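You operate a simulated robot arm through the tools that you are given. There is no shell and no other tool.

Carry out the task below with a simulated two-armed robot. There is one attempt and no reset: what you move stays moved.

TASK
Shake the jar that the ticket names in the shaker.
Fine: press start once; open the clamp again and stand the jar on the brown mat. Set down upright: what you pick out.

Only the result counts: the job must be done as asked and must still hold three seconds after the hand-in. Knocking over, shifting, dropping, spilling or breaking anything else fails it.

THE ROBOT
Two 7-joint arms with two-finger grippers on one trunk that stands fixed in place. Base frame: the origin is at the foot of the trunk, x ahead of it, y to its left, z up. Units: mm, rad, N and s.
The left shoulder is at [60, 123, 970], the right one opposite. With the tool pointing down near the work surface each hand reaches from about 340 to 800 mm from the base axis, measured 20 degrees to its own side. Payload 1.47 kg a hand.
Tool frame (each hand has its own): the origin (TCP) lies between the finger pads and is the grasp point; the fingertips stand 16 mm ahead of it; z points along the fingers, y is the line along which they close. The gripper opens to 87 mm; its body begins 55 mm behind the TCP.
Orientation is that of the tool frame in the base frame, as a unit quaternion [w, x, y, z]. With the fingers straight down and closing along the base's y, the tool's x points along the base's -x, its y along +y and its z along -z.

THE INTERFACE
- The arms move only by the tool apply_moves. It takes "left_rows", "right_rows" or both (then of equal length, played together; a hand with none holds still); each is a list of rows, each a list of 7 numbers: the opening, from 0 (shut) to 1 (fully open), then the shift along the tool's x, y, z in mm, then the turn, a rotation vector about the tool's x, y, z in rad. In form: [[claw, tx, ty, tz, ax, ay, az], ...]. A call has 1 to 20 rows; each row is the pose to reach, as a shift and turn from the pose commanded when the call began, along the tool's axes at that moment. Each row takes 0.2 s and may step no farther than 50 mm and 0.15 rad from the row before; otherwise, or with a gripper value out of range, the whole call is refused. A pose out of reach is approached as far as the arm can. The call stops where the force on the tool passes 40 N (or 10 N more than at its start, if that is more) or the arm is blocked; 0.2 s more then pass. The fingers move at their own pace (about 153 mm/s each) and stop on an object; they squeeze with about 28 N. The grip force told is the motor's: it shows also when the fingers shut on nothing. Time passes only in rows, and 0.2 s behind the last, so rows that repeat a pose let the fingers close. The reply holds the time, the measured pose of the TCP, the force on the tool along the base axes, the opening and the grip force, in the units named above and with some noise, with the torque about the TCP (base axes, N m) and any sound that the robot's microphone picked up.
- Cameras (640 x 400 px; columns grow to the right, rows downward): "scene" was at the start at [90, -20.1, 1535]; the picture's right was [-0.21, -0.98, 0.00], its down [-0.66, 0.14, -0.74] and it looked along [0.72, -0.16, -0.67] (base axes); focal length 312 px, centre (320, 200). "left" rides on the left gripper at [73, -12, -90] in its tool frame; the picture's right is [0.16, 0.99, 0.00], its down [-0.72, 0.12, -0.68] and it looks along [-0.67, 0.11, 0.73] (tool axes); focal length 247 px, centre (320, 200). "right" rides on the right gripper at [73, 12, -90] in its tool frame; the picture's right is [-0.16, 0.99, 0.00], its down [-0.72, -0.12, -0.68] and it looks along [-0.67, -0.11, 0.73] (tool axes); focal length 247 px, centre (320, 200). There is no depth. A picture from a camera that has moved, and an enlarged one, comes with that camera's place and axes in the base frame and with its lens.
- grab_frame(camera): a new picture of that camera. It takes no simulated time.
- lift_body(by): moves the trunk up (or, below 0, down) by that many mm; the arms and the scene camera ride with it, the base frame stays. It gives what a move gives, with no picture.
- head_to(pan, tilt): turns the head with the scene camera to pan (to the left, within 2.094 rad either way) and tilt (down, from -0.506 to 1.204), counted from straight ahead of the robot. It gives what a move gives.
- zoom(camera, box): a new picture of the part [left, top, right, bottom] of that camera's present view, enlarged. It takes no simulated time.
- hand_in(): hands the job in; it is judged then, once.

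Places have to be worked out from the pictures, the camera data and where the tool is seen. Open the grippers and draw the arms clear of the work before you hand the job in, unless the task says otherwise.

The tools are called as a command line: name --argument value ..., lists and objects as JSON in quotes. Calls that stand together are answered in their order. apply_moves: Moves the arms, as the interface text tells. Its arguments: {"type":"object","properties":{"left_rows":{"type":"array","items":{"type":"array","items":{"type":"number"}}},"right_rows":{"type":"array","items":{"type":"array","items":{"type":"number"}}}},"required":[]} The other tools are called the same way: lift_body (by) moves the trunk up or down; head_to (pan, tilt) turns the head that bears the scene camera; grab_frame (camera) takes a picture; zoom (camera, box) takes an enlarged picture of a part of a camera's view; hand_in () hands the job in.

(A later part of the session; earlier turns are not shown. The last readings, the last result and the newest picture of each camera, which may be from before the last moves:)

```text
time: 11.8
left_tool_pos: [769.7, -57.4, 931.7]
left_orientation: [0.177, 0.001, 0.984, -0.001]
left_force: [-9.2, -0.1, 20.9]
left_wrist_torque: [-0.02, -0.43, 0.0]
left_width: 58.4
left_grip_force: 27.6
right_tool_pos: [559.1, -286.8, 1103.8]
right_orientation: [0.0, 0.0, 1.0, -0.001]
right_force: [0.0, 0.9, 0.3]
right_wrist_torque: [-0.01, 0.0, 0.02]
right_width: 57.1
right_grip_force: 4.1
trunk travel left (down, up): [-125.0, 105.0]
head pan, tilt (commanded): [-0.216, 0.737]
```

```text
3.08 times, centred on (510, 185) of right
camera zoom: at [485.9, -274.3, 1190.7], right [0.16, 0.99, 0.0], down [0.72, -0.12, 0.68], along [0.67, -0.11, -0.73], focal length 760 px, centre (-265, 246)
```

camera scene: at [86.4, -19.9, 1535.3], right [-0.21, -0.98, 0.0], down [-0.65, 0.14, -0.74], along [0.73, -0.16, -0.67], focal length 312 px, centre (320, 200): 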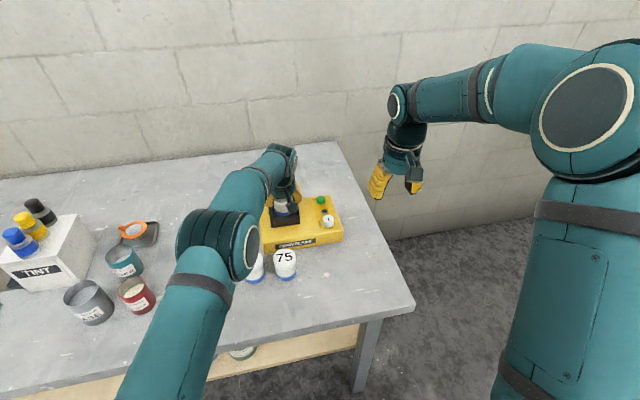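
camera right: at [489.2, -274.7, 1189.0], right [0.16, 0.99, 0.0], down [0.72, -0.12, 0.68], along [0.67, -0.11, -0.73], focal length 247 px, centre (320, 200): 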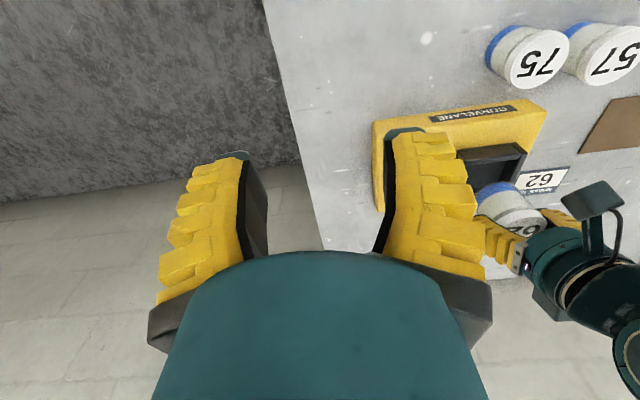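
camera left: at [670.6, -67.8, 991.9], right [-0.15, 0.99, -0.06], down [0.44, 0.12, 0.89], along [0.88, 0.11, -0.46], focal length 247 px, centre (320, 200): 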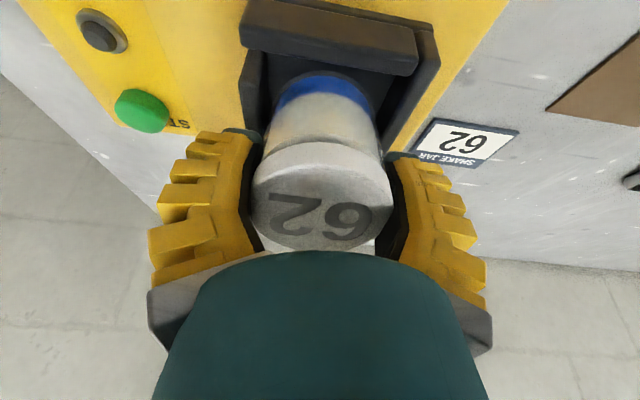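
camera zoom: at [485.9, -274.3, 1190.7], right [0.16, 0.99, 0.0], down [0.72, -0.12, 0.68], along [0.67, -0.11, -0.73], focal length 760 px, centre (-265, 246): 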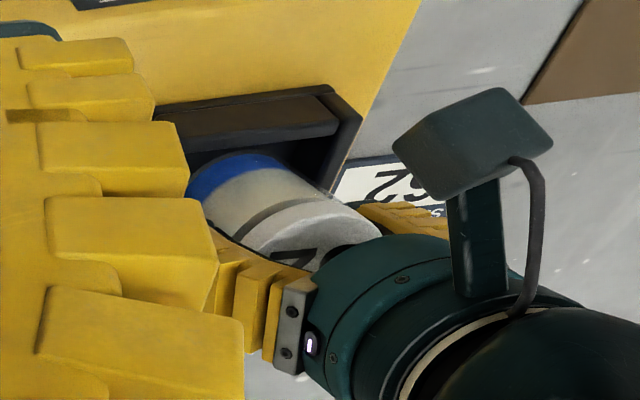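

The shaker box itself hasn't moved, but the holder platform seems pushed about 8 mm forward and the jar slid in the grip: its base is landing on the far wall, so the pocket lies closer than I assumed. I lift straight up 30 mm to unload and re-inspect.

apply_moves --left_rows '[[0.3, -3.5, 0, -9.4, 0, 0, 0], [0.3, -7, 0, -18.8, 0, 0, 0], [0.3, -10.5, 0, -28.2, 0, 0, 0], [0.3, -12, 0, -33, 0, 0, 0], [0.3, -12, 0, -33, 0, 0, 0]]'

grab_frame --camera "left"

zoom --camera "scene" --box '[260, 180, 340, 230]'

zoom --camera "right" --box '[430, 120, 590, 250]'

```text
time: 13.0
left_tool_pos: [772.2, -55.6, 963.5]
left_orientation: [0.173, 0.0, 0.985, 0.0]
left_force: [-0.4, 0.3, -1.0]
left_wrist_torque: [0.02, 0.02, 0.0]
left_width: 58.1
left_grip_force: 28.2
right_tool_pos: [562.5, -285.4, 1100.2]
right_orientation: [0.0, 0.0, 1.0, 0.0]
right_force: [0.2, -0.9, -0.6]
right_wrist_torque: [0.0, 0.0, 0.0]
right_width: 57.3
right_grip_force: 3.5
trunk travel left (down, up): [-125.0, 105.0]
head pan, tilt (commanded): [-0.216, 0.737]
```

```text
taken
camera left: at [673.2, -66.9, 1024.2], right [-0.15, 0.99, -0.05], down [0.45, 0.12, 0.89], along [0.88, 0.11, -0.46], focal length 247 px, centre (320, 200)
```

left: 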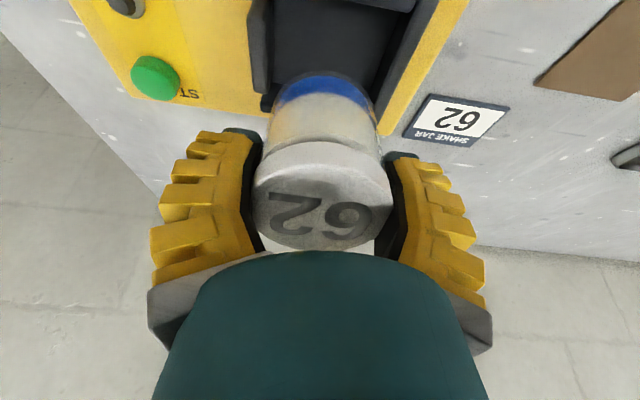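

```text
8.00 times, centred on (300, 205) of scene
camera zoom: at [90.4, -20.0, 1534.9], right [-0.21, -0.98, 0.0], down [-0.66, 0.14, -0.74], along [0.72, -0.16, -0.67], focal length 2492 px, centre (480, 160)
```

zoom: 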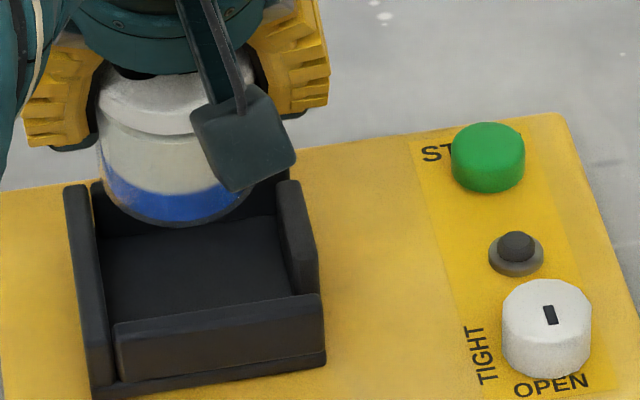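

```text
3.08 times, centred on (510, 185) of right
camera zoom: at [489.0, -274.4, 1189.2], right [0.16, 0.99, 0.0], down [0.72, -0.12, 0.68], along [0.67, -0.11, -0.73], focal length 760 px, centre (-265, 246)
```

zoom: 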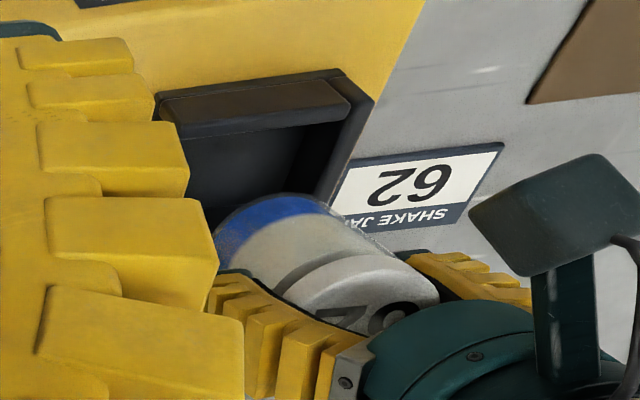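

The holder sprang back to its place once unloaded. I measure how the jar now sits in the grip.

zoom --camera "left" --box '[220, 20, 420, 270]'

zoom --camera "scene" --box '[266, 182, 302, 212]'

zoom --camera "right" --box '[470, 160, 560, 230]'

```text
1.60 times, centred on (320, 145) of left
camera zoom: at [673.2, -66.9, 1024.2], right [-0.15, 0.99, -0.05], down [0.45, 0.12, 0.89], along [0.88, 0.11, -0.46], focal length 395 px, centre (320, 288)
```

zoom: 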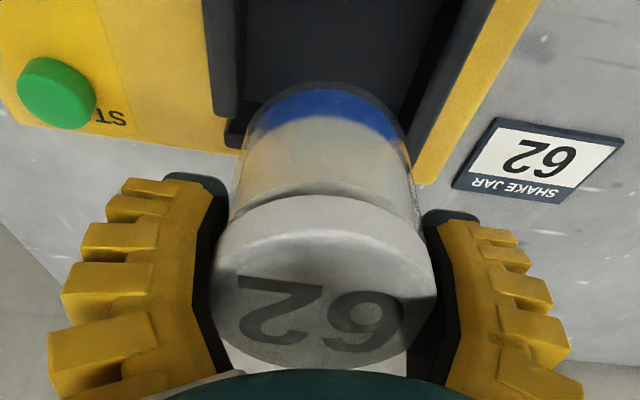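

```text
13.33 times, centred on (284, 197) of scene
camera zoom: at [90.4, -20.0, 1534.9], right [-0.21, -0.98, 0.0], down [-0.66, 0.14, -0.74], along [0.72, -0.16, -0.67], focal length 4154 px, centre (800, 240)
```

zoom: 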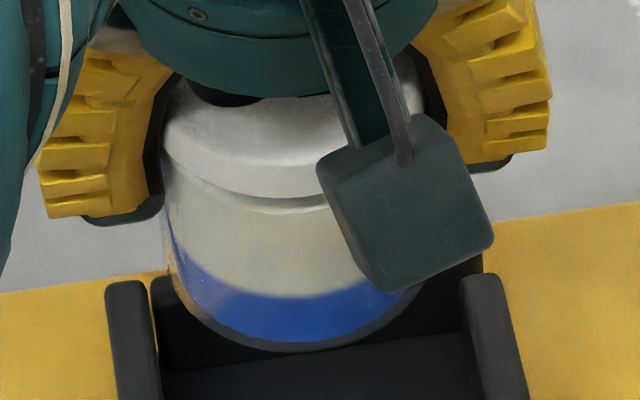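

```text
5.71 times, centred on (515, 195) of right
camera zoom: at [489.0, -274.4, 1189.2], right [0.16, 0.99, 0.0], down [0.72, -0.12, 0.68], along [0.67, -0.11, -0.73], focal length 1411 px, centre (-794, 229)
```

zoom: 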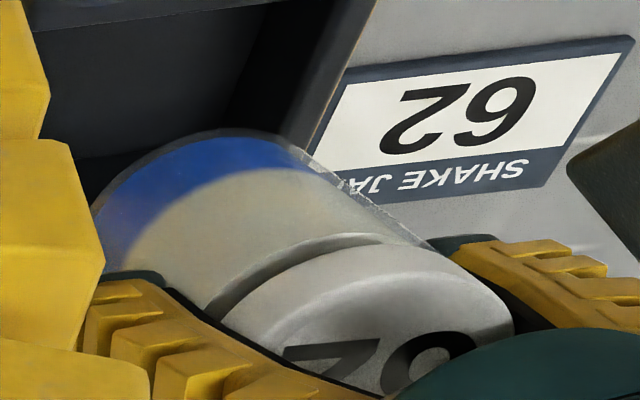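

The jar has tilted about 10° in the grip (base forward) and its base now sits about 50 mm below the TCP. I turn the hand back by that angle so the jar stands upright again and move about 9 mm toward the robot, then inspect.

apply_moves --left_rows '[[0.3, 4, 0, 1, 0, 0.06, 0], [0.3, 8, 0, 2, 0, 0.12, 0], [0.3, 11.1, 0, 5, 0, 0.174, 0], [0.3, 11.1, 0, 5, 0, 0.174, 0]]'

zoom --camera "left" --box '[200, 0, 440, 260]'

zoom --camera "scene" --box '[262, 185, 310, 225]'

zoom --camera "right" --box '[450, 130, 570, 230]'

```text
time: 14.0
left_tool_pos: [756.9, -53.8, 955.5]
left_orientation: [0.087, -0.001, 0.996, 0.0]
left_force: [0.0, -0.2, -2.1]
left_wrist_torque: [0.0, -0.02, -0.02]
left_width: 58.5
left_grip_force: 27.9
left hand out of reach, approached as far as the arm can: row 3, 4
right_tool_pos: [561.7, -285.1, 1101.0]
right_orientation: [0.0, 0.0, 1.0, 0.0]
right_force: [-0.3, 0.0, -1.0]
right_wrist_torque: [-0.02, -0.01, 0.02]
right_width: 57.4
right_grip_force: 3.5
trunk travel left (down, up): [-125.0, 105.0]
head pan, tilt (commanded): [-0.216, 0.737]
```

```text
1.54 times, centred on (320, 130) of left
camera zoom: at [669.2, -64.9, 1031.2], right [-0.16, 0.99, -0.03], down [0.59, 0.12, 0.8], along [0.79, 0.11, -0.6], focal length 380 px, centre (320, 308)
```

zoom: 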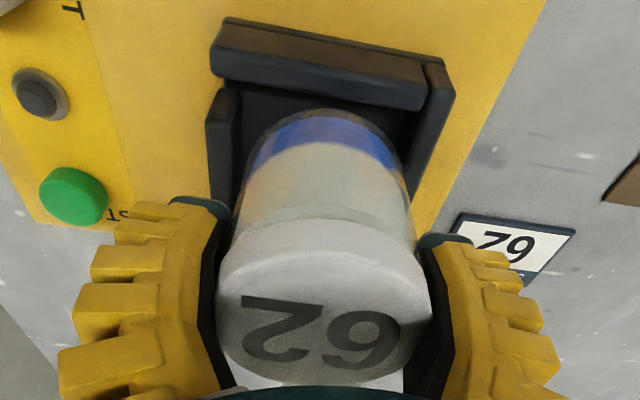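

```text
10.00 times, centred on (286, 205) of scene
camera zoom: at [90.3, -20.2, 1534.9], right [-0.21, -0.98, 0.0], down [-0.66, 0.14, -0.74], along [0.72, -0.16, -0.67], focal length 3116 px, centre (660, 150)
```

zoom: 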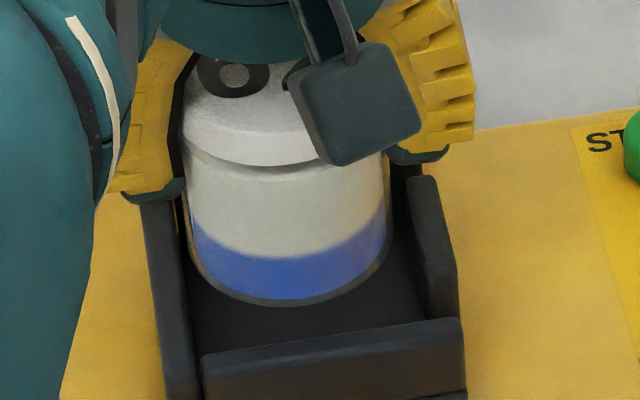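

```text
4.00 times, centred on (510, 180) of right
camera zoom: at [488.8, -274.5, 1189.2], right [0.16, 0.99, 0.0], down [0.72, -0.12, 0.68], along [0.67, -0.11, -0.73], focal length 988 px, centre (-440, 280)
```

zoom: 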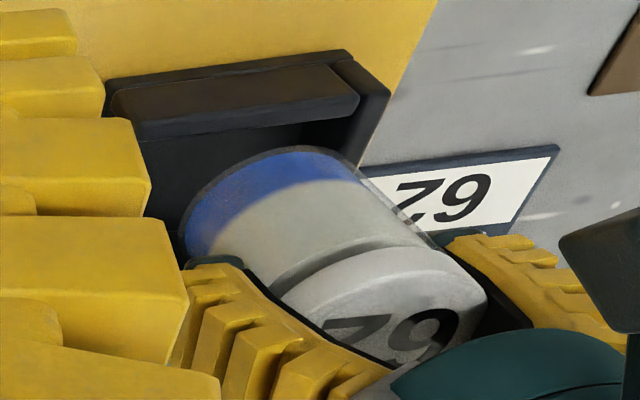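

The hand ran out of reach with less tilt, stopping 7 mm short. I raise the trunk by 80 mm to bring the shoulder level with the wrist and gain reach.

lift_body --by 80

```text
time: 15.2
left_tool_pos: [757.2, -53.9, 1034.2]
left_orientation: [0.087, 0.0, 0.996, 0.0]
left_force: [0.7, 0.2, -1.8]
left_wrist_torque: [0.01, -0.02, 0.01]
left_width: 58.5
left_grip_force: 28.2
right_tool_pos: [562.4, -285.5, 1179.8]
right_orientation: [0.001, 0.0, 1.0, 0.0]
right_force: [0.5, -0.5, 0.7]
right_wrist_torque: [-0.02, 0.02, -0.02]
right_width: 57.5
right_grip_force: 3.7
trunk travel left (down, up): [-205.0, 25.0]
head pan, tilt (commanded): [-0.216, 0.737]
```

With the scene camera now 80 mm higher I get a second viewpoint of the pocket; I look at it to pin down its height.

grab_frame --camera "scene"

zoom --camera "left" --box '[200, 0, 440, 260]'

```text
taken
camera scene: at [90.7, -20.2, 1614.8], right [-0.21, -0.98, 0.0], down [-0.66, 0.14, -0.74], along [0.72, -0.16, -0.67], focal length 312 px, centre (320, 200)
```

scene: 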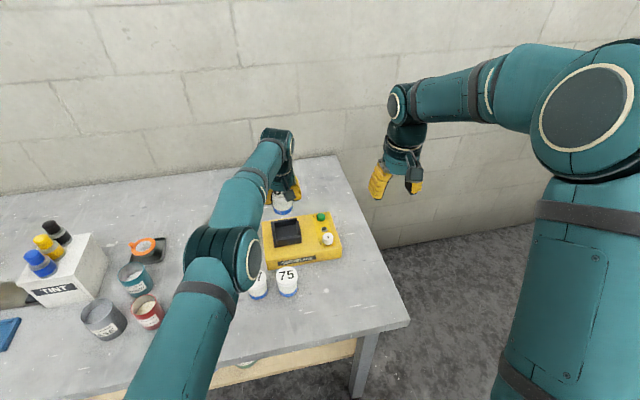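

```text
1.54 times, centred on (320, 130) of left
camera zoom: at [669.5, -65.0, 1110.7], right [-0.16, 0.99, -0.03], down [0.59, 0.12, 0.8], along [0.79, 0.11, -0.6], focal length 380 px, centre (320, 308)
```

zoom: 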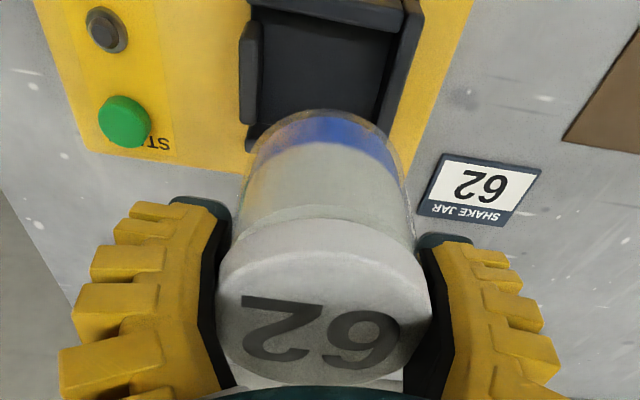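

zoom --camera "scene" --box '[264, 208, 312, 248]'

zoom --camera "left" --box '[250, 0, 410, 100]'

zoom --camera "right" --box '[400, 80, 560, 200]'

```text
10.00 times, centred on (288, 228) of scene
camera zoom: at [90.7, -20.2, 1614.8], right [-0.21, -0.98, 0.0], down [-0.66, 0.14, -0.74], along [0.72, -0.16, -0.67], focal length 3116 px, centre (640, -80)
```

zoom: 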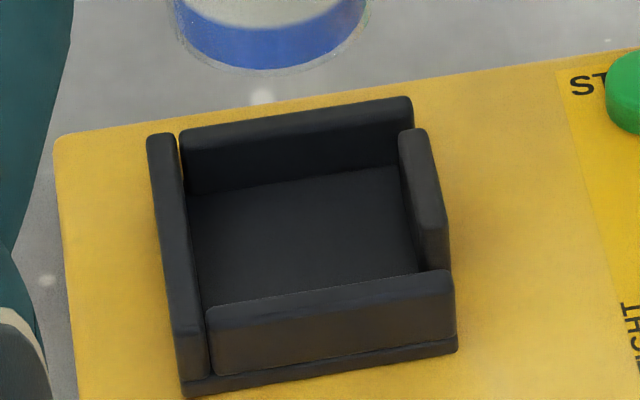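

```text
4.00 times, centred on (330, 50) of left
camera zoom: at [669.5, -65.0, 1110.7], right [-0.16, 0.99, -0.03], down [0.59, 0.12, 0.8], along [0.79, 0.11, -0.6], focal length 988 px, centre (280, 800)
```

zoom: 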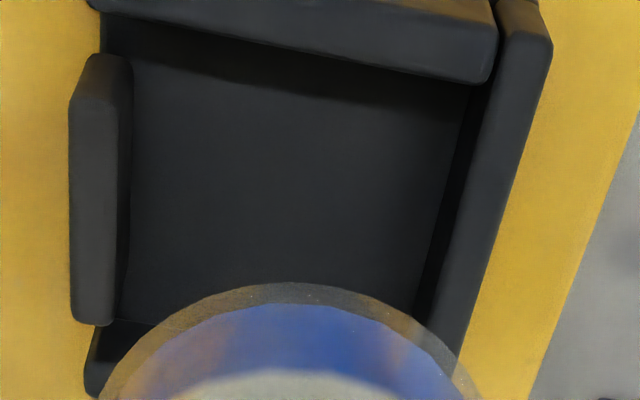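

```text
3.33 times, centred on (480, 140) of right
camera zoom: at [489.1, -274.5, 1268.9], right [0.16, 0.99, 0.0], down [0.72, -0.12, 0.68], along [0.67, -0.11, -0.73], focal length 823 px, centre (-213, 400)
```

zoom: 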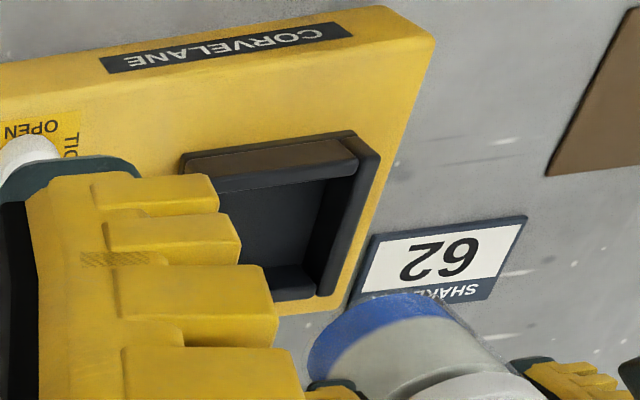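

Triangulating from both heights, the wall tops are at about z 884, the floor about z 860, and the pocket spans x 731–803, so its centre is near x 767. The jar is upright again with its base about 50 mm below and about 2 mm ahead of the TCP. I lower 60 mm first and check where the arm actually goes.

apply_moves --left_rows '[[0.3, 3.5, 0, 19.7, 0, 0, 0], [0.3, 7, 0, 39.4, 0, 0, 0], [0.3, 10.4, 0, 59.1, 0, 0, 0], [0.3, 10.4, 0, 59.1, 0, 0, 0]]'

```text
time: 16.2
left_tool_pos: [755.8, -53.5, 974.8]
left_orientation: [0.088, 0.0, 0.996, 0.0]
left_force: [-0.2, 0.9, -1.4]
left_wrist_torque: [0.01, 0.0, 0.02]
left_width: 58.3
left_grip_force: 27.9
right_tool_pos: [561.6, -285.6, 1180.4]
right_orientation: [0.0, 0.0, 1.0, 0.0]
right_force: [0.0, -0.6, -0.1]
right_wrist_torque: [0.01, -0.01, 0.01]
right_width: 57.6
right_grip_force: 3.8
trunk travel left (down, up): [-205.0, 25.0]
head pan, tilt (commanded): [-0.216, 0.737]
```

apply_moves --left_rows '[[0.3, -2.3, -1.4, 12, 0, 0, 0], [0.3, -4.6, -2.7, 24, 0, 0, 0], [0.3, -4.6, -2.7, 24, 0, 0, 0]]'

zoom --camera "left" --box '[230, 0, 410, 120]'

zoom --camera "scene" --box '[262, 205, 312, 245]'

zoom --camera "right" --box '[430, 100, 550, 200]'

```text
time: 17.0
left_tool_pos: [754.2, -52.9, 952.5]
left_orientation: [0.088, -0.001, 0.996, 0.001]
left_force: [0.0, 0.1, -2.6]
left_wrist_torque: [0.02, 0.02, -0.01]
left_width: 58.6
left_grip_force: 27.9
left hand out of reach, approached as far as the arm can: row 1, 2, 3
right_tool_pos: [561.4, -285.9, 1180.9]
right_orientation: [0.0, 0.0, 1.0, 0.0]
right_force: [0.1, 0.2, -0.6]
right_wrist_torque: [0.04, 0.0, -0.02]
right_width: 57.2
right_grip_force: 3.3
trunk travel left (down, up): [-205.0, 25.0]
head pan, tilt (commanded): [-0.216, 0.737]
```

```text
3.33 times, centred on (320, 60) of left
camera zoom: at [666.6, -64.9, 1029.4], right [-0.16, 0.99, -0.03], down [0.59, 0.12, 0.8], along [0.79, 0.11, -0.6], focal length 823 px, centre (320, 667)
```

zoom: 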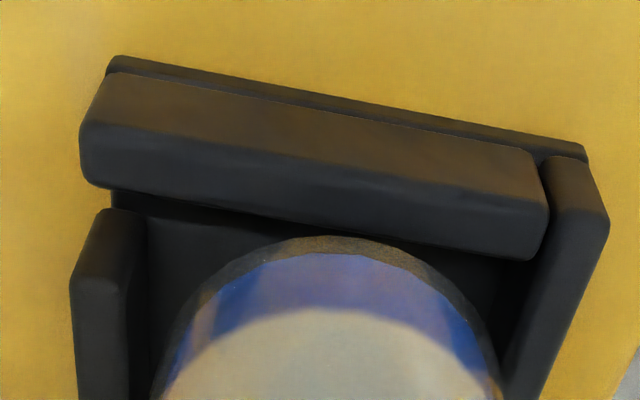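

```text
10.00 times, centred on (287, 225) of scene
camera zoom: at [90.3, -20.2, 1614.9], right [-0.21, -0.98, 0.0], down [-0.66, 0.14, -0.74], along [0.72, -0.16, -0.67], focal length 3116 px, centre (650, -50)
```

zoom: 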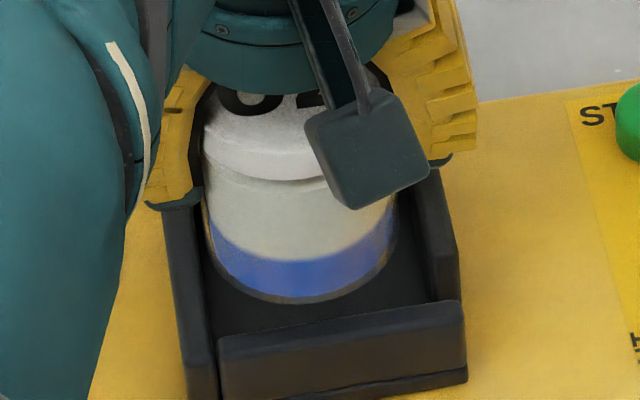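

```text
4.00 times, centred on (490, 150) of right
camera zoom: at [488.9, -274.5, 1269.2], right [0.16, 0.99, 0.0], down [0.72, -0.12, 0.68], along [0.67, -0.11, -0.73], focal length 988 px, centre (-360, 400)
```

zoom: 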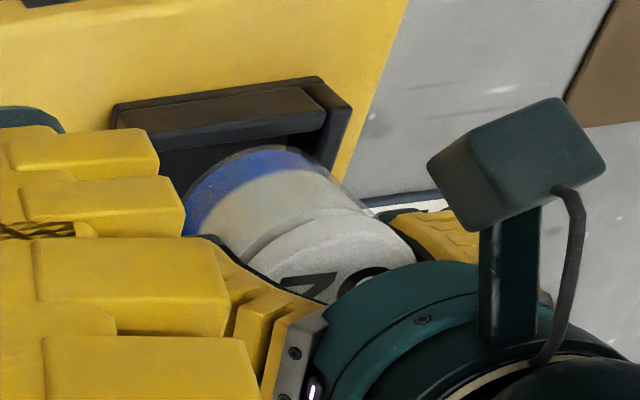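

The left arm can't get there with so little tilt. I'll set the jar down on the free table spot left of the shaker, near (735,84), and regrasp it with more tilt. First up 20 mm and over.

apply_moves --left_rows '[[0.3, -2, 0, -10, 0, 0, 0], [0.3, -3.5, 0, -20, 0, 0, 0], [0.3, 2, 30, -21, 0, 0, 0], [0.3, 6, 60, -21.5, 0, 0, 0], [0.3, 10, 90, -22, 0, 0, 0], [0.3, 15.2, 120, -23, 0, 0, 0], [0.3, 15.2, 137, -23, 0, 0, 0], [0.3, 15.2, 137, -23, 0, 0, 0]]'

lift_body --by -80

grab_frame --camera "scene"

grab_frame --camera "left"

```text
time: 18.8
left_tool_pos: [735.2, 83.7, 972.1]
left_orientation: [0.088, 0.0, 0.996, -0.001]
left_force: [-0.7, -0.1, -1.8]
left_wrist_torque: [0.01, -0.02, -0.02]
left_width: 58.5
left_grip_force: 28.0
right_tool_pos: [562.0, -286.1, 1180.8]
right_orientation: [-0.001, -0.001, 1.0, 0.0]
right_force: [-0.1, 0.1, -0.1]
right_wrist_torque: [-0.01, 0.0, -0.04]
right_width: 57.4
right_grip_force: 3.1
trunk travel left (down, up): [-205.0, 25.0]
head pan, tilt (commanded): [-0.216, 0.737]
```

```text
time: 19.9
left_tool_pos: [734.4, 83.4, 893.9]
left_orientation: [0.088, -0.001, 0.996, 0.0]
left_force: [0.1, -0.1, -2.0]
left_wrist_torque: [0.03, -0.02, 0.0]
left_width: 58.6
left_grip_force: 28.3
right_tool_pos: [561.2, -285.1, 1100.8]
right_orientation: [0.001, 0.0, 1.0, 0.0]
right_force: [-0.5, 0.3, 0.2]
right_wrist_torque: [-0.02, 0.01, 0.03]
right_width: 57.1
right_grip_force: 4.1
trunk travel left (down, up): [-125.0, 105.0]
head pan, tilt (commanded): [-0.216, 0.737]
```

```text
taken
camera scene: at [89.9, -20.0, 1535.1], right [-0.21, -0.98, 0.0], down [-0.66, 0.14, -0.74], along [0.72, -0.16, -0.67], focal length 312 px, centre (320, 200)
```

scene: 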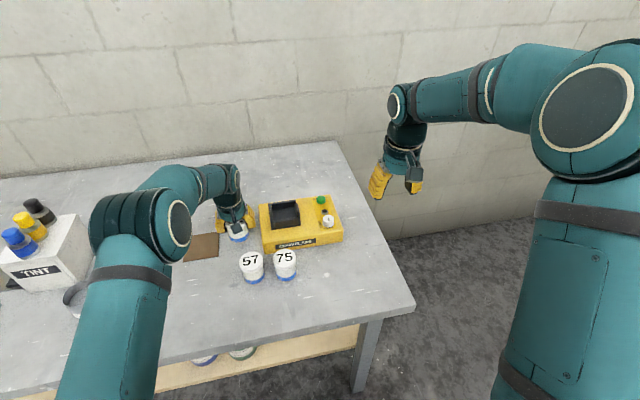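

```text
taken
camera left: at [647.6, 71.7, 969.9], right [-0.16, 0.99, -0.03], down [0.59, 0.12, 0.8], along [0.79, 0.11, -0.6], focal length 247 px, centre (320, 200)
```

left: 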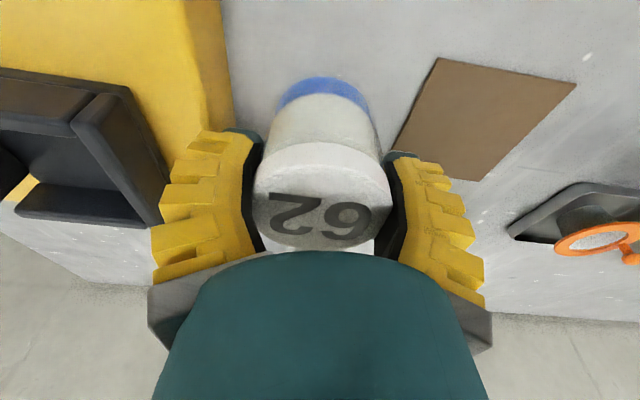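

Jar 62 hangs over the free spot. I lower it about 40 mm toward the table.

apply_moves --left_rows '[[0.3, 3.5, 0, 19.7, 0, 0, 0], [0.3, 6.2, 0, 35.5, 0, 0, 0], [0.3, 6.9, 0, 39.4, 0, 0, 0], [0.3, 6.9, 0, 39.4, 0, 0, 0]]'

zoom --camera "scene" --box '[210, 200, 270, 250]'

```text
time: 20.9
left_tool_pos: [735.6, 82.5, 852.2]
left_orientation: [0.088, 0.001, 0.996, 0.0]
left_force: [-0.2, -0.6, -2.5]
left_wrist_torque: [-0.01, 0.0, 0.0]
left_width: 58.2
left_grip_force: 27.7
right_tool_pos: [561.6, -286.2, 1101.2]
right_orientation: [0.0, 0.0, 1.0, 0.0]
right_force: [-0.3, 0.8, -0.1]
right_wrist_torque: [-0.01, -0.01, 0.02]
right_width: 57.3
right_grip_force: 3.3
trunk travel left (down, up): [-125.0, 105.0]
head pan, tilt (commanded): [-0.216, 0.737]
```

```text
8.00 times, centred on (240, 225) of scene
camera zoom: at [90.2, -20.1, 1534.9], right [-0.21, -0.98, 0.0], down [-0.66, 0.14, -0.74], along [0.72, -0.16, -0.67], focal length 2492 px, centre (960, 0)
```

zoom: 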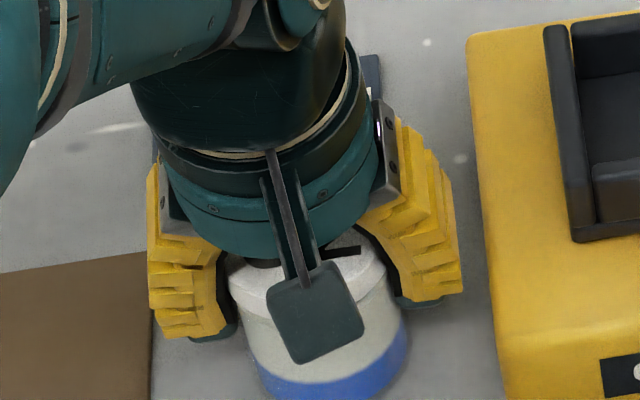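

No contact yet. I lower in 1 mm steps for a few mm, watching the force.

apply_moves --left_rows '[[0.3, 0.2, 0, 1, 0, 0, 0], [0.3, 0.35, 0, 2, 0, 0, 0], [0.3, 0.35, 0, 2, 0, 0, 0]]'

```text
time: 21.7
left_tool_pos: [735.5, 82.7, 851.5]
left_orientation: [0.089, 0.0, 0.996, 0.0]
left_force: [-1.4, 0.6, 4.1]
left_wrist_torque: [0.01, 0.2, -0.02]
left_width: 58.7
left_grip_force: 28.4
right_tool_pos: [559.9, -285.9, 1100.3]
right_orientation: [0.0, 0.0, 1.0, 0.0]
right_force: [-0.2, -0.9, 0.2]
right_wrist_torque: [0.02, 0.0, 0.03]
right_width: 57.4
right_grip_force: 3.3
trunk travel left (down, up): [-125.0, 105.0]
head pan, tilt (commanded): [-0.216, 0.737]
```

Contact at about 6 N, near base edge first, so the jar is nearly upright. I open the gripper to let it settle.

apply_moves --left_rows '[[0.62, 0, 0, 0, 0, 0, 0], [0.7, 0, 0, 0, 0, 0, 0], [0.85, 0, 0, 0, 0, 0, 0], [0.85, 0, 0, 0, 0, 0, 0]]'

zoom --camera "left" --box '[200, 20, 440, 260]'

zoom --camera "scene" --box '[210, 200, 270, 250]'

```text
time: 22.7
left_tool_pos: [734.3, 83.0, 849.6]
left_orientation: [0.087, 0.0, 0.996, 0.0]
left_force: [-1.0, 5.2, -1.1]
left_wrist_torque: [0.08, 0.02, -0.05]
left_width: 71.9
left_grip_force: 0.1
right_tool_pos: [561.4, -285.6, 1101.0]
right_orientation: [0.0, 0.001, 1.0, 0.0]
right_force: [-0.8, 0.7, 0.1]
right_wrist_torque: [0.01, 0.0, -0.03]
right_width: 57.6
right_grip_force: 3.9
trunk travel left (down, up): [-125.0, 105.0]
head pan, tilt (commanded): [-0.216, 0.737]
```

```text
1.67 times, centred on (320, 140) of left
camera zoom: at [648.0, 72.5, 927.1], right [-0.16, 0.99, -0.03], down [0.59, 0.12, 0.8], along [0.79, 0.11, -0.6], focal length 412 px, centre (320, 300)
```

zoom: 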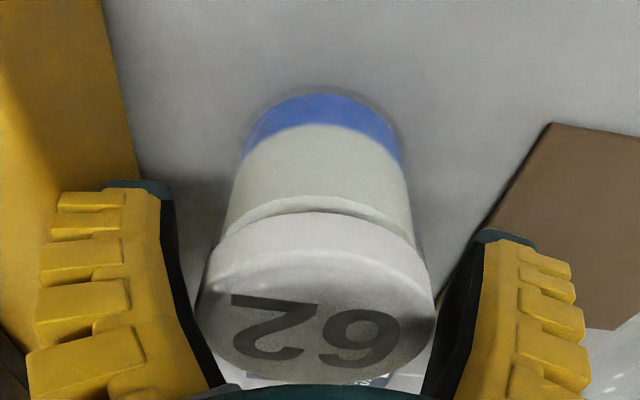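

```text
8.00 times, centred on (240, 225) of scene
camera zoom: at [90.1, -19.3, 1535.0], right [-0.21, -0.98, 0.0], down [-0.66, 0.14, -0.74], along [0.72, -0.16, -0.67], focal length 2492 px, centre (960, 0)
```

zoom: 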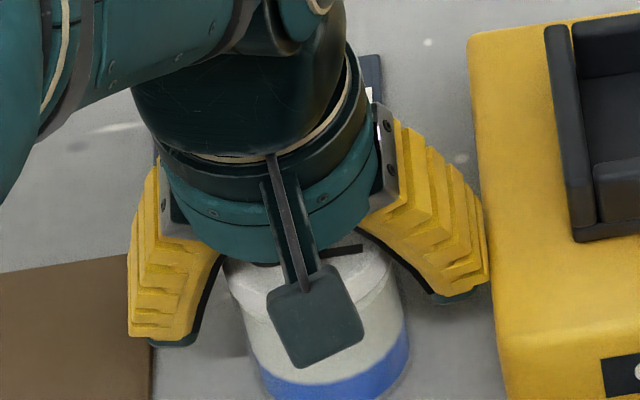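

The right finger is pressing on the shaker's side (5 N, opening stalled at 72 mm). I narrow the opening at once to 0.72 and lift straight up.

apply_moves --left_rows '[[0.72, 0, 0, 0, 0, 0, 0], [0.72, 0, 0, 0, 0, 0, 0], [0.72, -2, 0, -10, 0, 0, 0], [0.72, -5, 0, -30, 0, 0, 0], [0.72, -9, 0, -50, 0, 0, 0], [0.72, -14, 0, -80, 0, 0, 0], [0.72, -14, 0, -80, 0, 0, 0]]'

grab_frame --camera "left"

zoom --camera "scene" --box '[180, 180, 360, 290]'

```text
time: 24.3
left_tool_pos: [733.6, 82.8, 932.0]
left_orientation: [0.088, -0.001, 0.996, 0.001]
left_force: [-0.1, 0.4, -0.8]
left_wrist_torque: [0.02, -0.03, 0.0]
left_width: 66.8
left_grip_force: 3.2
right_tool_pos: [561.5, -285.6, 1101.2]
right_orientation: [0.0, 0.0, 1.0, 0.0]
right_force: [0.6, 0.5, -0.1]
right_wrist_torque: [-0.02, 0.01, 0.0]
right_width: 56.9
right_grip_force: 3.7
trunk travel left (down, up): [-125.0, 105.0]
head pan, tilt (commanded): [-0.216, 0.737]
```

```text
taken
camera left: at [647.5, 71.6, 1008.5], right [-0.16, 0.99, -0.03], down [0.59, 0.12, 0.8], along [0.79, 0.11, -0.6], focal length 247 px, centre (320, 200)
```

left: 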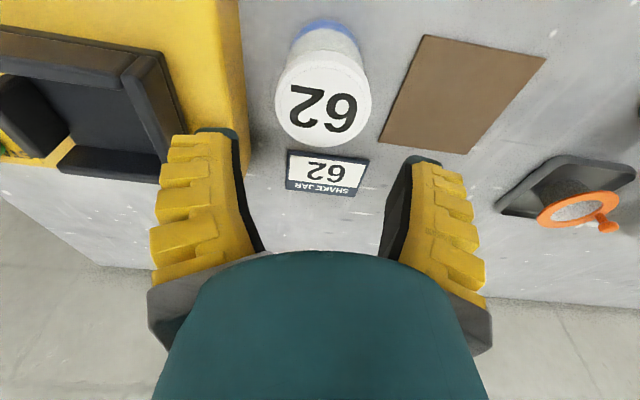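

```text
3.56 times, centred on (270, 235) of scene
camera zoom: at [90.6, -20.0, 1534.9], right [-0.21, -0.98, 0.0], down [-0.66, 0.14, -0.74], along [0.72, -0.16, -0.67], focal length 1108 px, centre (498, 76)
```

zoom: 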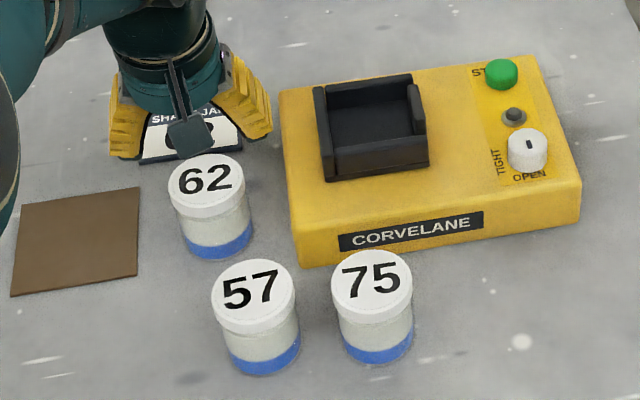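

The shaker and the other jars are where they were, and jar 62 stands upright on the table. I zoom to locate it precisely for the regrasp.

zoom --camera "left" --box '[240, 0, 400, 160]'

zoom --camera "scene" --box '[220, 215, 256, 255]'

zoom --camera "right" --box '[480, 60, 640, 200]'

```text
2.50 times, centred on (320, 80) of left
camera zoom: at [647.5, 71.6, 1008.5], right [-0.16, 0.99, -0.03], down [0.59, 0.12, 0.8], along [0.79, 0.11, -0.6], focal length 617 px, centre (320, 500)
```

zoom: 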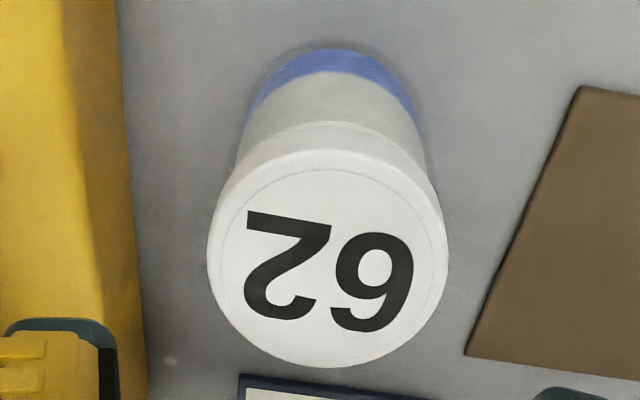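

```text
10.00 times, centred on (238, 235) of scene
camera zoom: at [90.6, -20.0, 1534.9], right [-0.21, -0.98, 0.0], down [-0.66, 0.14, -0.74], along [0.72, -0.16, -0.67], focal length 3116 px, centre (1140, -150)
```

zoom: 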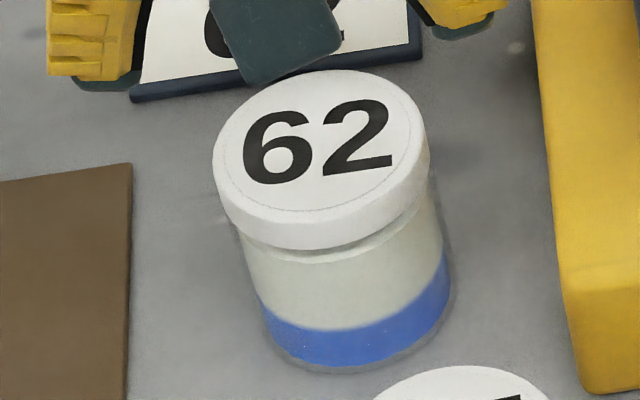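

```text
2.86 times, centred on (560, 130) of right
camera zoom: at [489.1, -274.3, 1189.1], right [0.16, 0.99, 0.0], down [0.72, -0.12, 0.68], along [0.67, -0.11, -0.73], focal length 706 px, centre (-366, 400)
```

zoom: 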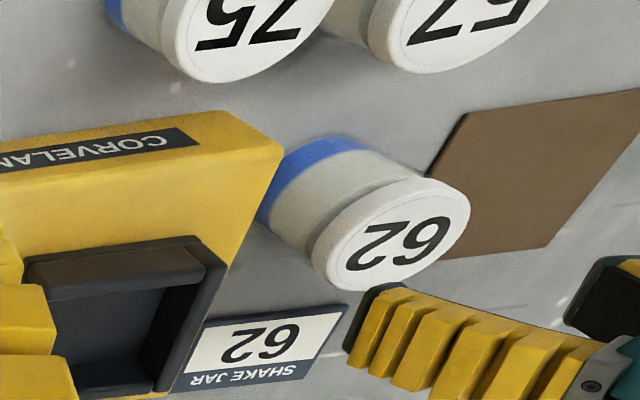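

Jar 62 stands at about (736, 83) with its lid top near z 864. I tilt the hand forward to 0.40 rad above it, then descend with the fingers narrowly open to stay clear of the shaker's side.

apply_moves --left_rows '[[0.75, -1, 0, 0, 0, -0.08, 0], [0.75, -2, 0.5, 0.2, 0, -0.16, 0], [0.75, -2.4, 0.7, 0.4, 0, -0.224, 0], [0.75, -2.4, 0.7, 0.4, 0, -0.224, 0]]'

apply_moves --left_rows '[[0.75, 9.7, 0, 23, 0, 0, 0], [0.75, 17.5, 0, 41.4, 0, 0, 0], [0.75, 17.5, 0, 41.4, 0, 0, 0]]'

grab_frame --camera "left"

zoom --camera "scene" --box '[205, 195, 275, 250]'

```text
time: 25.3
left_tool_pos: [737.3, 83.8, 931.7]
left_orientation: [0.2, 0.0, 0.98, 0.0]
left_force: [-0.1, 0.3, 0.1]
left_wrist_torque: [0.0, -0.01, 0.0]
left_width: 69.4
left_grip_force: 2.8
right_tool_pos: [561.9, -286.1, 1100.2]
right_orientation: [0.0, 0.001, 1.0, -0.001]
right_force: [0.1, 0.1, -0.5]
right_wrist_torque: [0.0, 0.0, -0.02]
right_width: 57.8
right_grip_force: 3.7
trunk travel left (down, up): [-125.0, 105.0]
head pan, tilt (commanded): [-0.216, 0.737]
```

```text
time: 26.1
left_tool_pos: [738.2, 82.1, 887.6]
left_orientation: [0.198, 0.0, 0.98, 0.0]
left_force: [-0.6, -0.2, -1.1]
left_wrist_torque: [-0.04, -0.01, -0.03]
left_width: 69.5
left_grip_force: 3.3
right_tool_pos: [560.6, -285.6, 1100.6]
right_orientation: [-0.001, 0.0, 1.0, 0.0]
right_force: [0.6, 0.4, 0.3]
right_wrist_torque: [0.05, 0.0, 0.01]
right_width: 57.5
right_grip_force: 3.4
trunk travel left (down, up): [-125.0, 105.0]
head pan, tilt (commanded): [-0.216, 0.737]
```

```text
taken
camera left: at [635.8, 72.0, 942.6], right [-0.15, 0.99, -0.06], down [0.4, 0.12, 0.91], along [0.9, 0.11, -0.41], focal length 247 px, centre (320, 200)
```

left: 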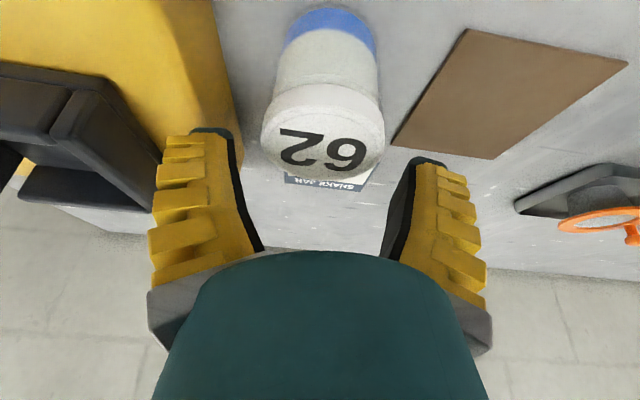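

```text
7.27 times, centred on (240, 222) of scene
camera zoom: at [90.1, -20.1, 1535.0], right [-0.21, -0.98, 0.0], down [-0.66, 0.14, -0.74], along [0.72, -0.16, -0.67], focal length 2266 px, centre (902, 36)
```

zoom: 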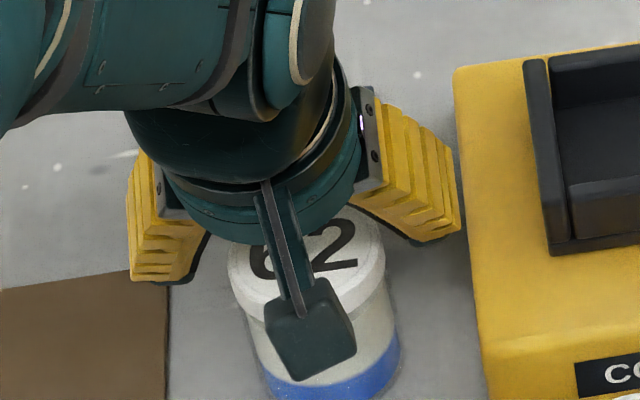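

Well centred. I descend the remaining ~33 mm to TCP z ≈ 855 and close on the jar.

apply_moves --left_rows '[[0.75, 6, 0, 15, 0, 0, 0], [0.75, 12.5, 0, 29.5, 0, 0, 0], [0.75, 12.5, 0, 29.5, 0, 0, 0]]'

apply_moves --left_rows '[[0.62, 0, 0, 0, 0, 0, 0], [0.5, 0, 0, 0, 0, 0, 0], [0.3, 0, 0, 0, 0, 0, 0], [0.3, 0, 0, 0, 0, 0, 0]]'

zoom --camera "left" --box '[200, 20, 440, 260]'

```text
time: 26.9
left_tool_pos: [738.4, 84.7, 855.2]
left_orientation: [0.198, 0.001, 0.98, 0.001]
left_force: [-0.1, 0.5, -0.6]
left_wrist_torque: [-0.02, 0.04, 0.0]
left_width: 69.2
left_grip_force: 2.9
right_tool_pos: [560.4, -286.0, 1100.1]
right_orientation: [0.0, 0.0, 1.0, 0.001]
right_force: [0.7, 0.6, -1.1]
right_wrist_torque: [0.02, 0.01, -0.02]
right_width: 57.5
right_grip_force: 3.8
trunk travel left (down, up): [-125.0, 105.0]
head pan, tilt (commanded): [-0.216, 0.737]
```

```text
time: 27.9
left_tool_pos: [737.5, 83.3, 854.9]
left_orientation: [0.198, 0.0, 0.98, 0.0]
left_force: [0.0, -0.8, 0.0]
left_wrist_torque: [-0.03, 0.03, 0.03]
left_width: 56.8
left_grip_force: 27.7
right_tool_pos: [561.3, -285.7, 1101.4]
right_orientation: [0.001, 0.0, 1.0, 0.0]
right_force: [0.0, 0.9, 0.9]
right_wrist_torque: [0.03, -0.02, -0.01]
right_width: 57.4
right_grip_force: 3.3
trunk travel left (down, up): [-125.0, 105.0]
head pan, tilt (commanded): [-0.216, 0.737]
```

```text
1.67 times, centred on (320, 140) of left
camera zoom: at [635.5, 72.4, 910.6], right [-0.15, 0.99, -0.06], down [0.4, 0.12, 0.91], along [0.9, 0.11, -0.41], focal length 412 px, centre (320, 300)
```

zoom: 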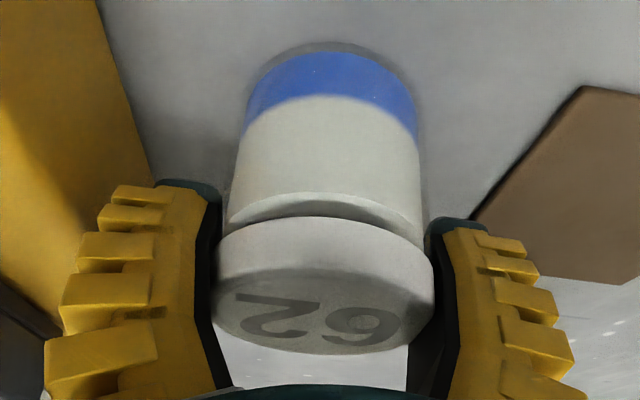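

Gripped at 56.8 mm, base about 55 mm below the TCP. I lift 115 mm and carry it over the pocket to (765.6, −56).

apply_moves --left_rows '[[0.3, -5, 0, -12, 0, 0, 0], [0.3, -15, 0, -36, 0, 0, 0], [0.3, -30, 0, -71, 0, 0, 0], [0.3, -44.6, 0, -106, 0, 0, 0], [0.3, -50, -28, -104, 0, 0, 0], [0.3, -55, -56, -102, 0, 0, 0], [0.3, -60, -84, -99.5, 0, 0, 0], [0.3, -65, -112, -97, 0, 0, 0], [0.3, -70.4, -139.3, -95.1, 0, 0, 0], [0.3, -70.4, -139.3, -95.1, 0, 0, 0]]'

zoom --camera "left" --box '[210, 0, 430, 140]'

zoom --camera "scene" --box '[262, 180, 322, 230]'

```text
time: 30.1
left_tool_pos: [764.4, -57.0, 970.0]
left_orientation: [0.198, 0.0, 0.98, 0.001]
left_force: [0.2, -0.6, -0.6]
left_wrist_torque: [0.03, 0.05, 0.02]
left_width: 56.8
left_grip_force: 27.9
right_tool_pos: [561.0, -285.8, 1100.1]
right_orientation: [0.0, 0.001, 1.0, -0.001]
right_force: [-0.8, -1.0, -0.2]
right_wrist_torque: [0.0, 0.06, 0.03]
right_width: 57.5
right_grip_force: 3.1
trunk travel left (down, up): [-125.0, 105.0]
head pan, tilt (commanded): [-0.216, 0.737]
```

```text
2.86 times, centred on (320, 70) of left
camera zoom: at [662.7, -67.0, 1025.6], right [-0.15, 0.99, -0.06], down [0.4, 0.12, 0.91], along [0.9, 0.11, -0.41], focal length 706 px, centre (320, 571)
```

zoom: 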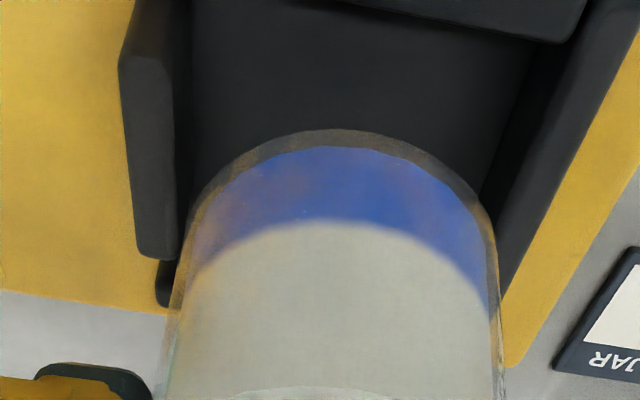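

```text
8.00 times, centred on (292, 205) of scene
camera zoom: at [89.9, -19.8, 1535.0], right [-0.21, -0.98, 0.0], down [-0.66, 0.14, -0.74], along [0.72, -0.16, -0.67], focal length 2492 px, centre (544, 160)
```

zoom: 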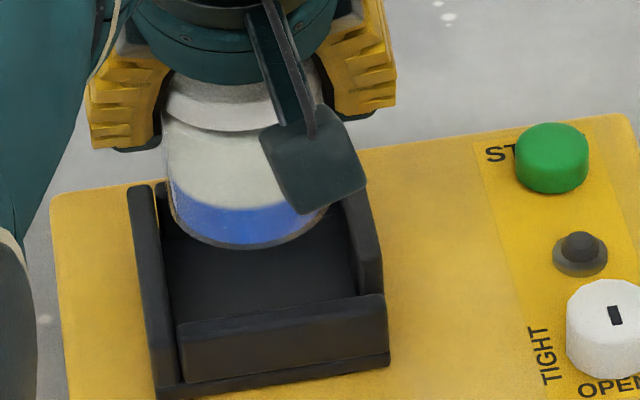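

Both views say the jar should go about 3.5–4 mm further ahead, and about 1 mm to the right as a compromise. I make that correction and lower to just above the wall tops.

apply_moves --left_rows '[[0.3, -3.2, -1, 1.4, 0, 0, 0], [0.3, 1.6, -1, 13, 0, 0, 0], [0.3, 6.5, -1, 24.4, 0, 0, 0], [0.3, 6.5, -1, 24.4, 0, 0, 0]]'

zoom --camera "left" --box '[220, 0, 420, 130]'

zoom --camera "scene" --box '[268, 190, 312, 225]'

zoom --camera "right" --box '[450, 130, 570, 230]'

```text
time: 31.1
left_tool_pos: [768.6, -57.7, 944.7]
left_orientation: [0.199, 0.001, 0.98, 0.0]
left_force: [0.1, 0.6, -0.5]
left_wrist_torque: [0.01, 0.01, 0.05]
left_width: 56.9
left_grip_force: 27.9
right_tool_pos: [560.7, -286.1, 1100.8]
right_orientation: [0.0, 0.0, 1.0, 0.001]
right_force: [-1.1, -1.1, 0.3]
right_wrist_torque: [0.01, 0.01, -0.03]
right_width: 57.4
right_grip_force: 4.4
trunk travel left (down, up): [-125.0, 105.0]
head pan, tilt (commanded): [-0.216, 0.737]
```

```text
3.08 times, centred on (320, 65) of left
camera zoom: at [666.4, -68.1, 1000.2], right [-0.15, 0.99, -0.06], down [0.4, 0.12, 0.91], along [0.9, 0.11, -0.41], focal length 760 px, centre (320, 615)
```

zoom: 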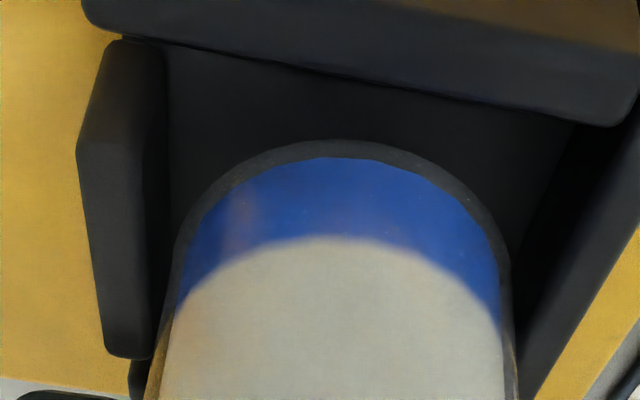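

```text
11.43 times, centred on (290, 208) of scene
camera zoom: at [90.2, -20.2, 1535.0], right [-0.21, -0.98, 0.0], down [-0.66, 0.14, -0.74], along [0.72, -0.16, -0.67], focal length 3561 px, centre (663, 114)
```

zoom: 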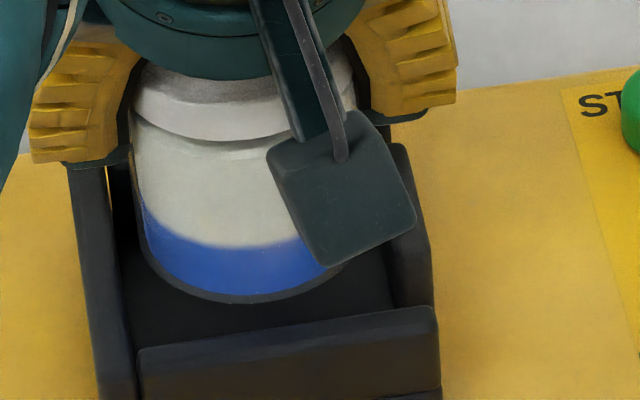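

```text
4.00 times, centred on (510, 180) of right
camera zoom: at [488.7, -274.5, 1189.3], right [0.16, 0.99, 0.0], down [0.72, -0.12, 0.68], along [0.67, -0.11, -0.73], focal length 988 px, centre (-440, 280)
```

zoom: 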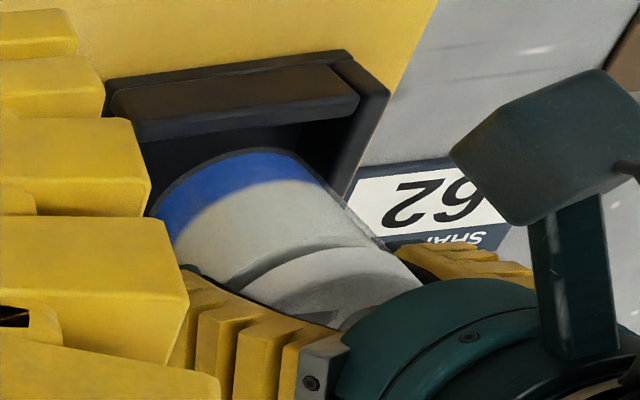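

Gaps look fair on all sides (near ≈ 6 mm, far ≈ 6 mm, sides ≥ 3 mm). I lower 15 mm so the base enters the pocket, watching force.

apply_moves --left_rows '[[0.3, 2, 0, 4.6, 0, 0, 0], [0.3, 3.9, 0, 9.2, 0, 0, 0], [0.3, 5.8, 0, 13.8, 0, 0, 0]]'

```text
time: 31.9
left_tool_pos: [768.3, -57.5, 929.5]
left_orientation: [0.199, 0.0, 0.98, 0.0]
left_force: [-0.2, 0.3, -1.1]
left_wrist_torque: [-0.01, 0.0, -0.01]
left_width: 56.8
left_grip_force: 27.9
right_tool_pos: [562.1, -286.0, 1100.9]
right_orientation: [0.0, 0.0, 1.0, 0.0]
right_force: [0.6, -0.2, -0.5]
right_wrist_torque: [0.04, 0.0, 0.0]
right_width: 57.3
right_grip_force: 3.6
trunk travel left (down, up): [-125.0, 105.0]
head pan, tilt (commanded): [-0.216, 0.737]
```

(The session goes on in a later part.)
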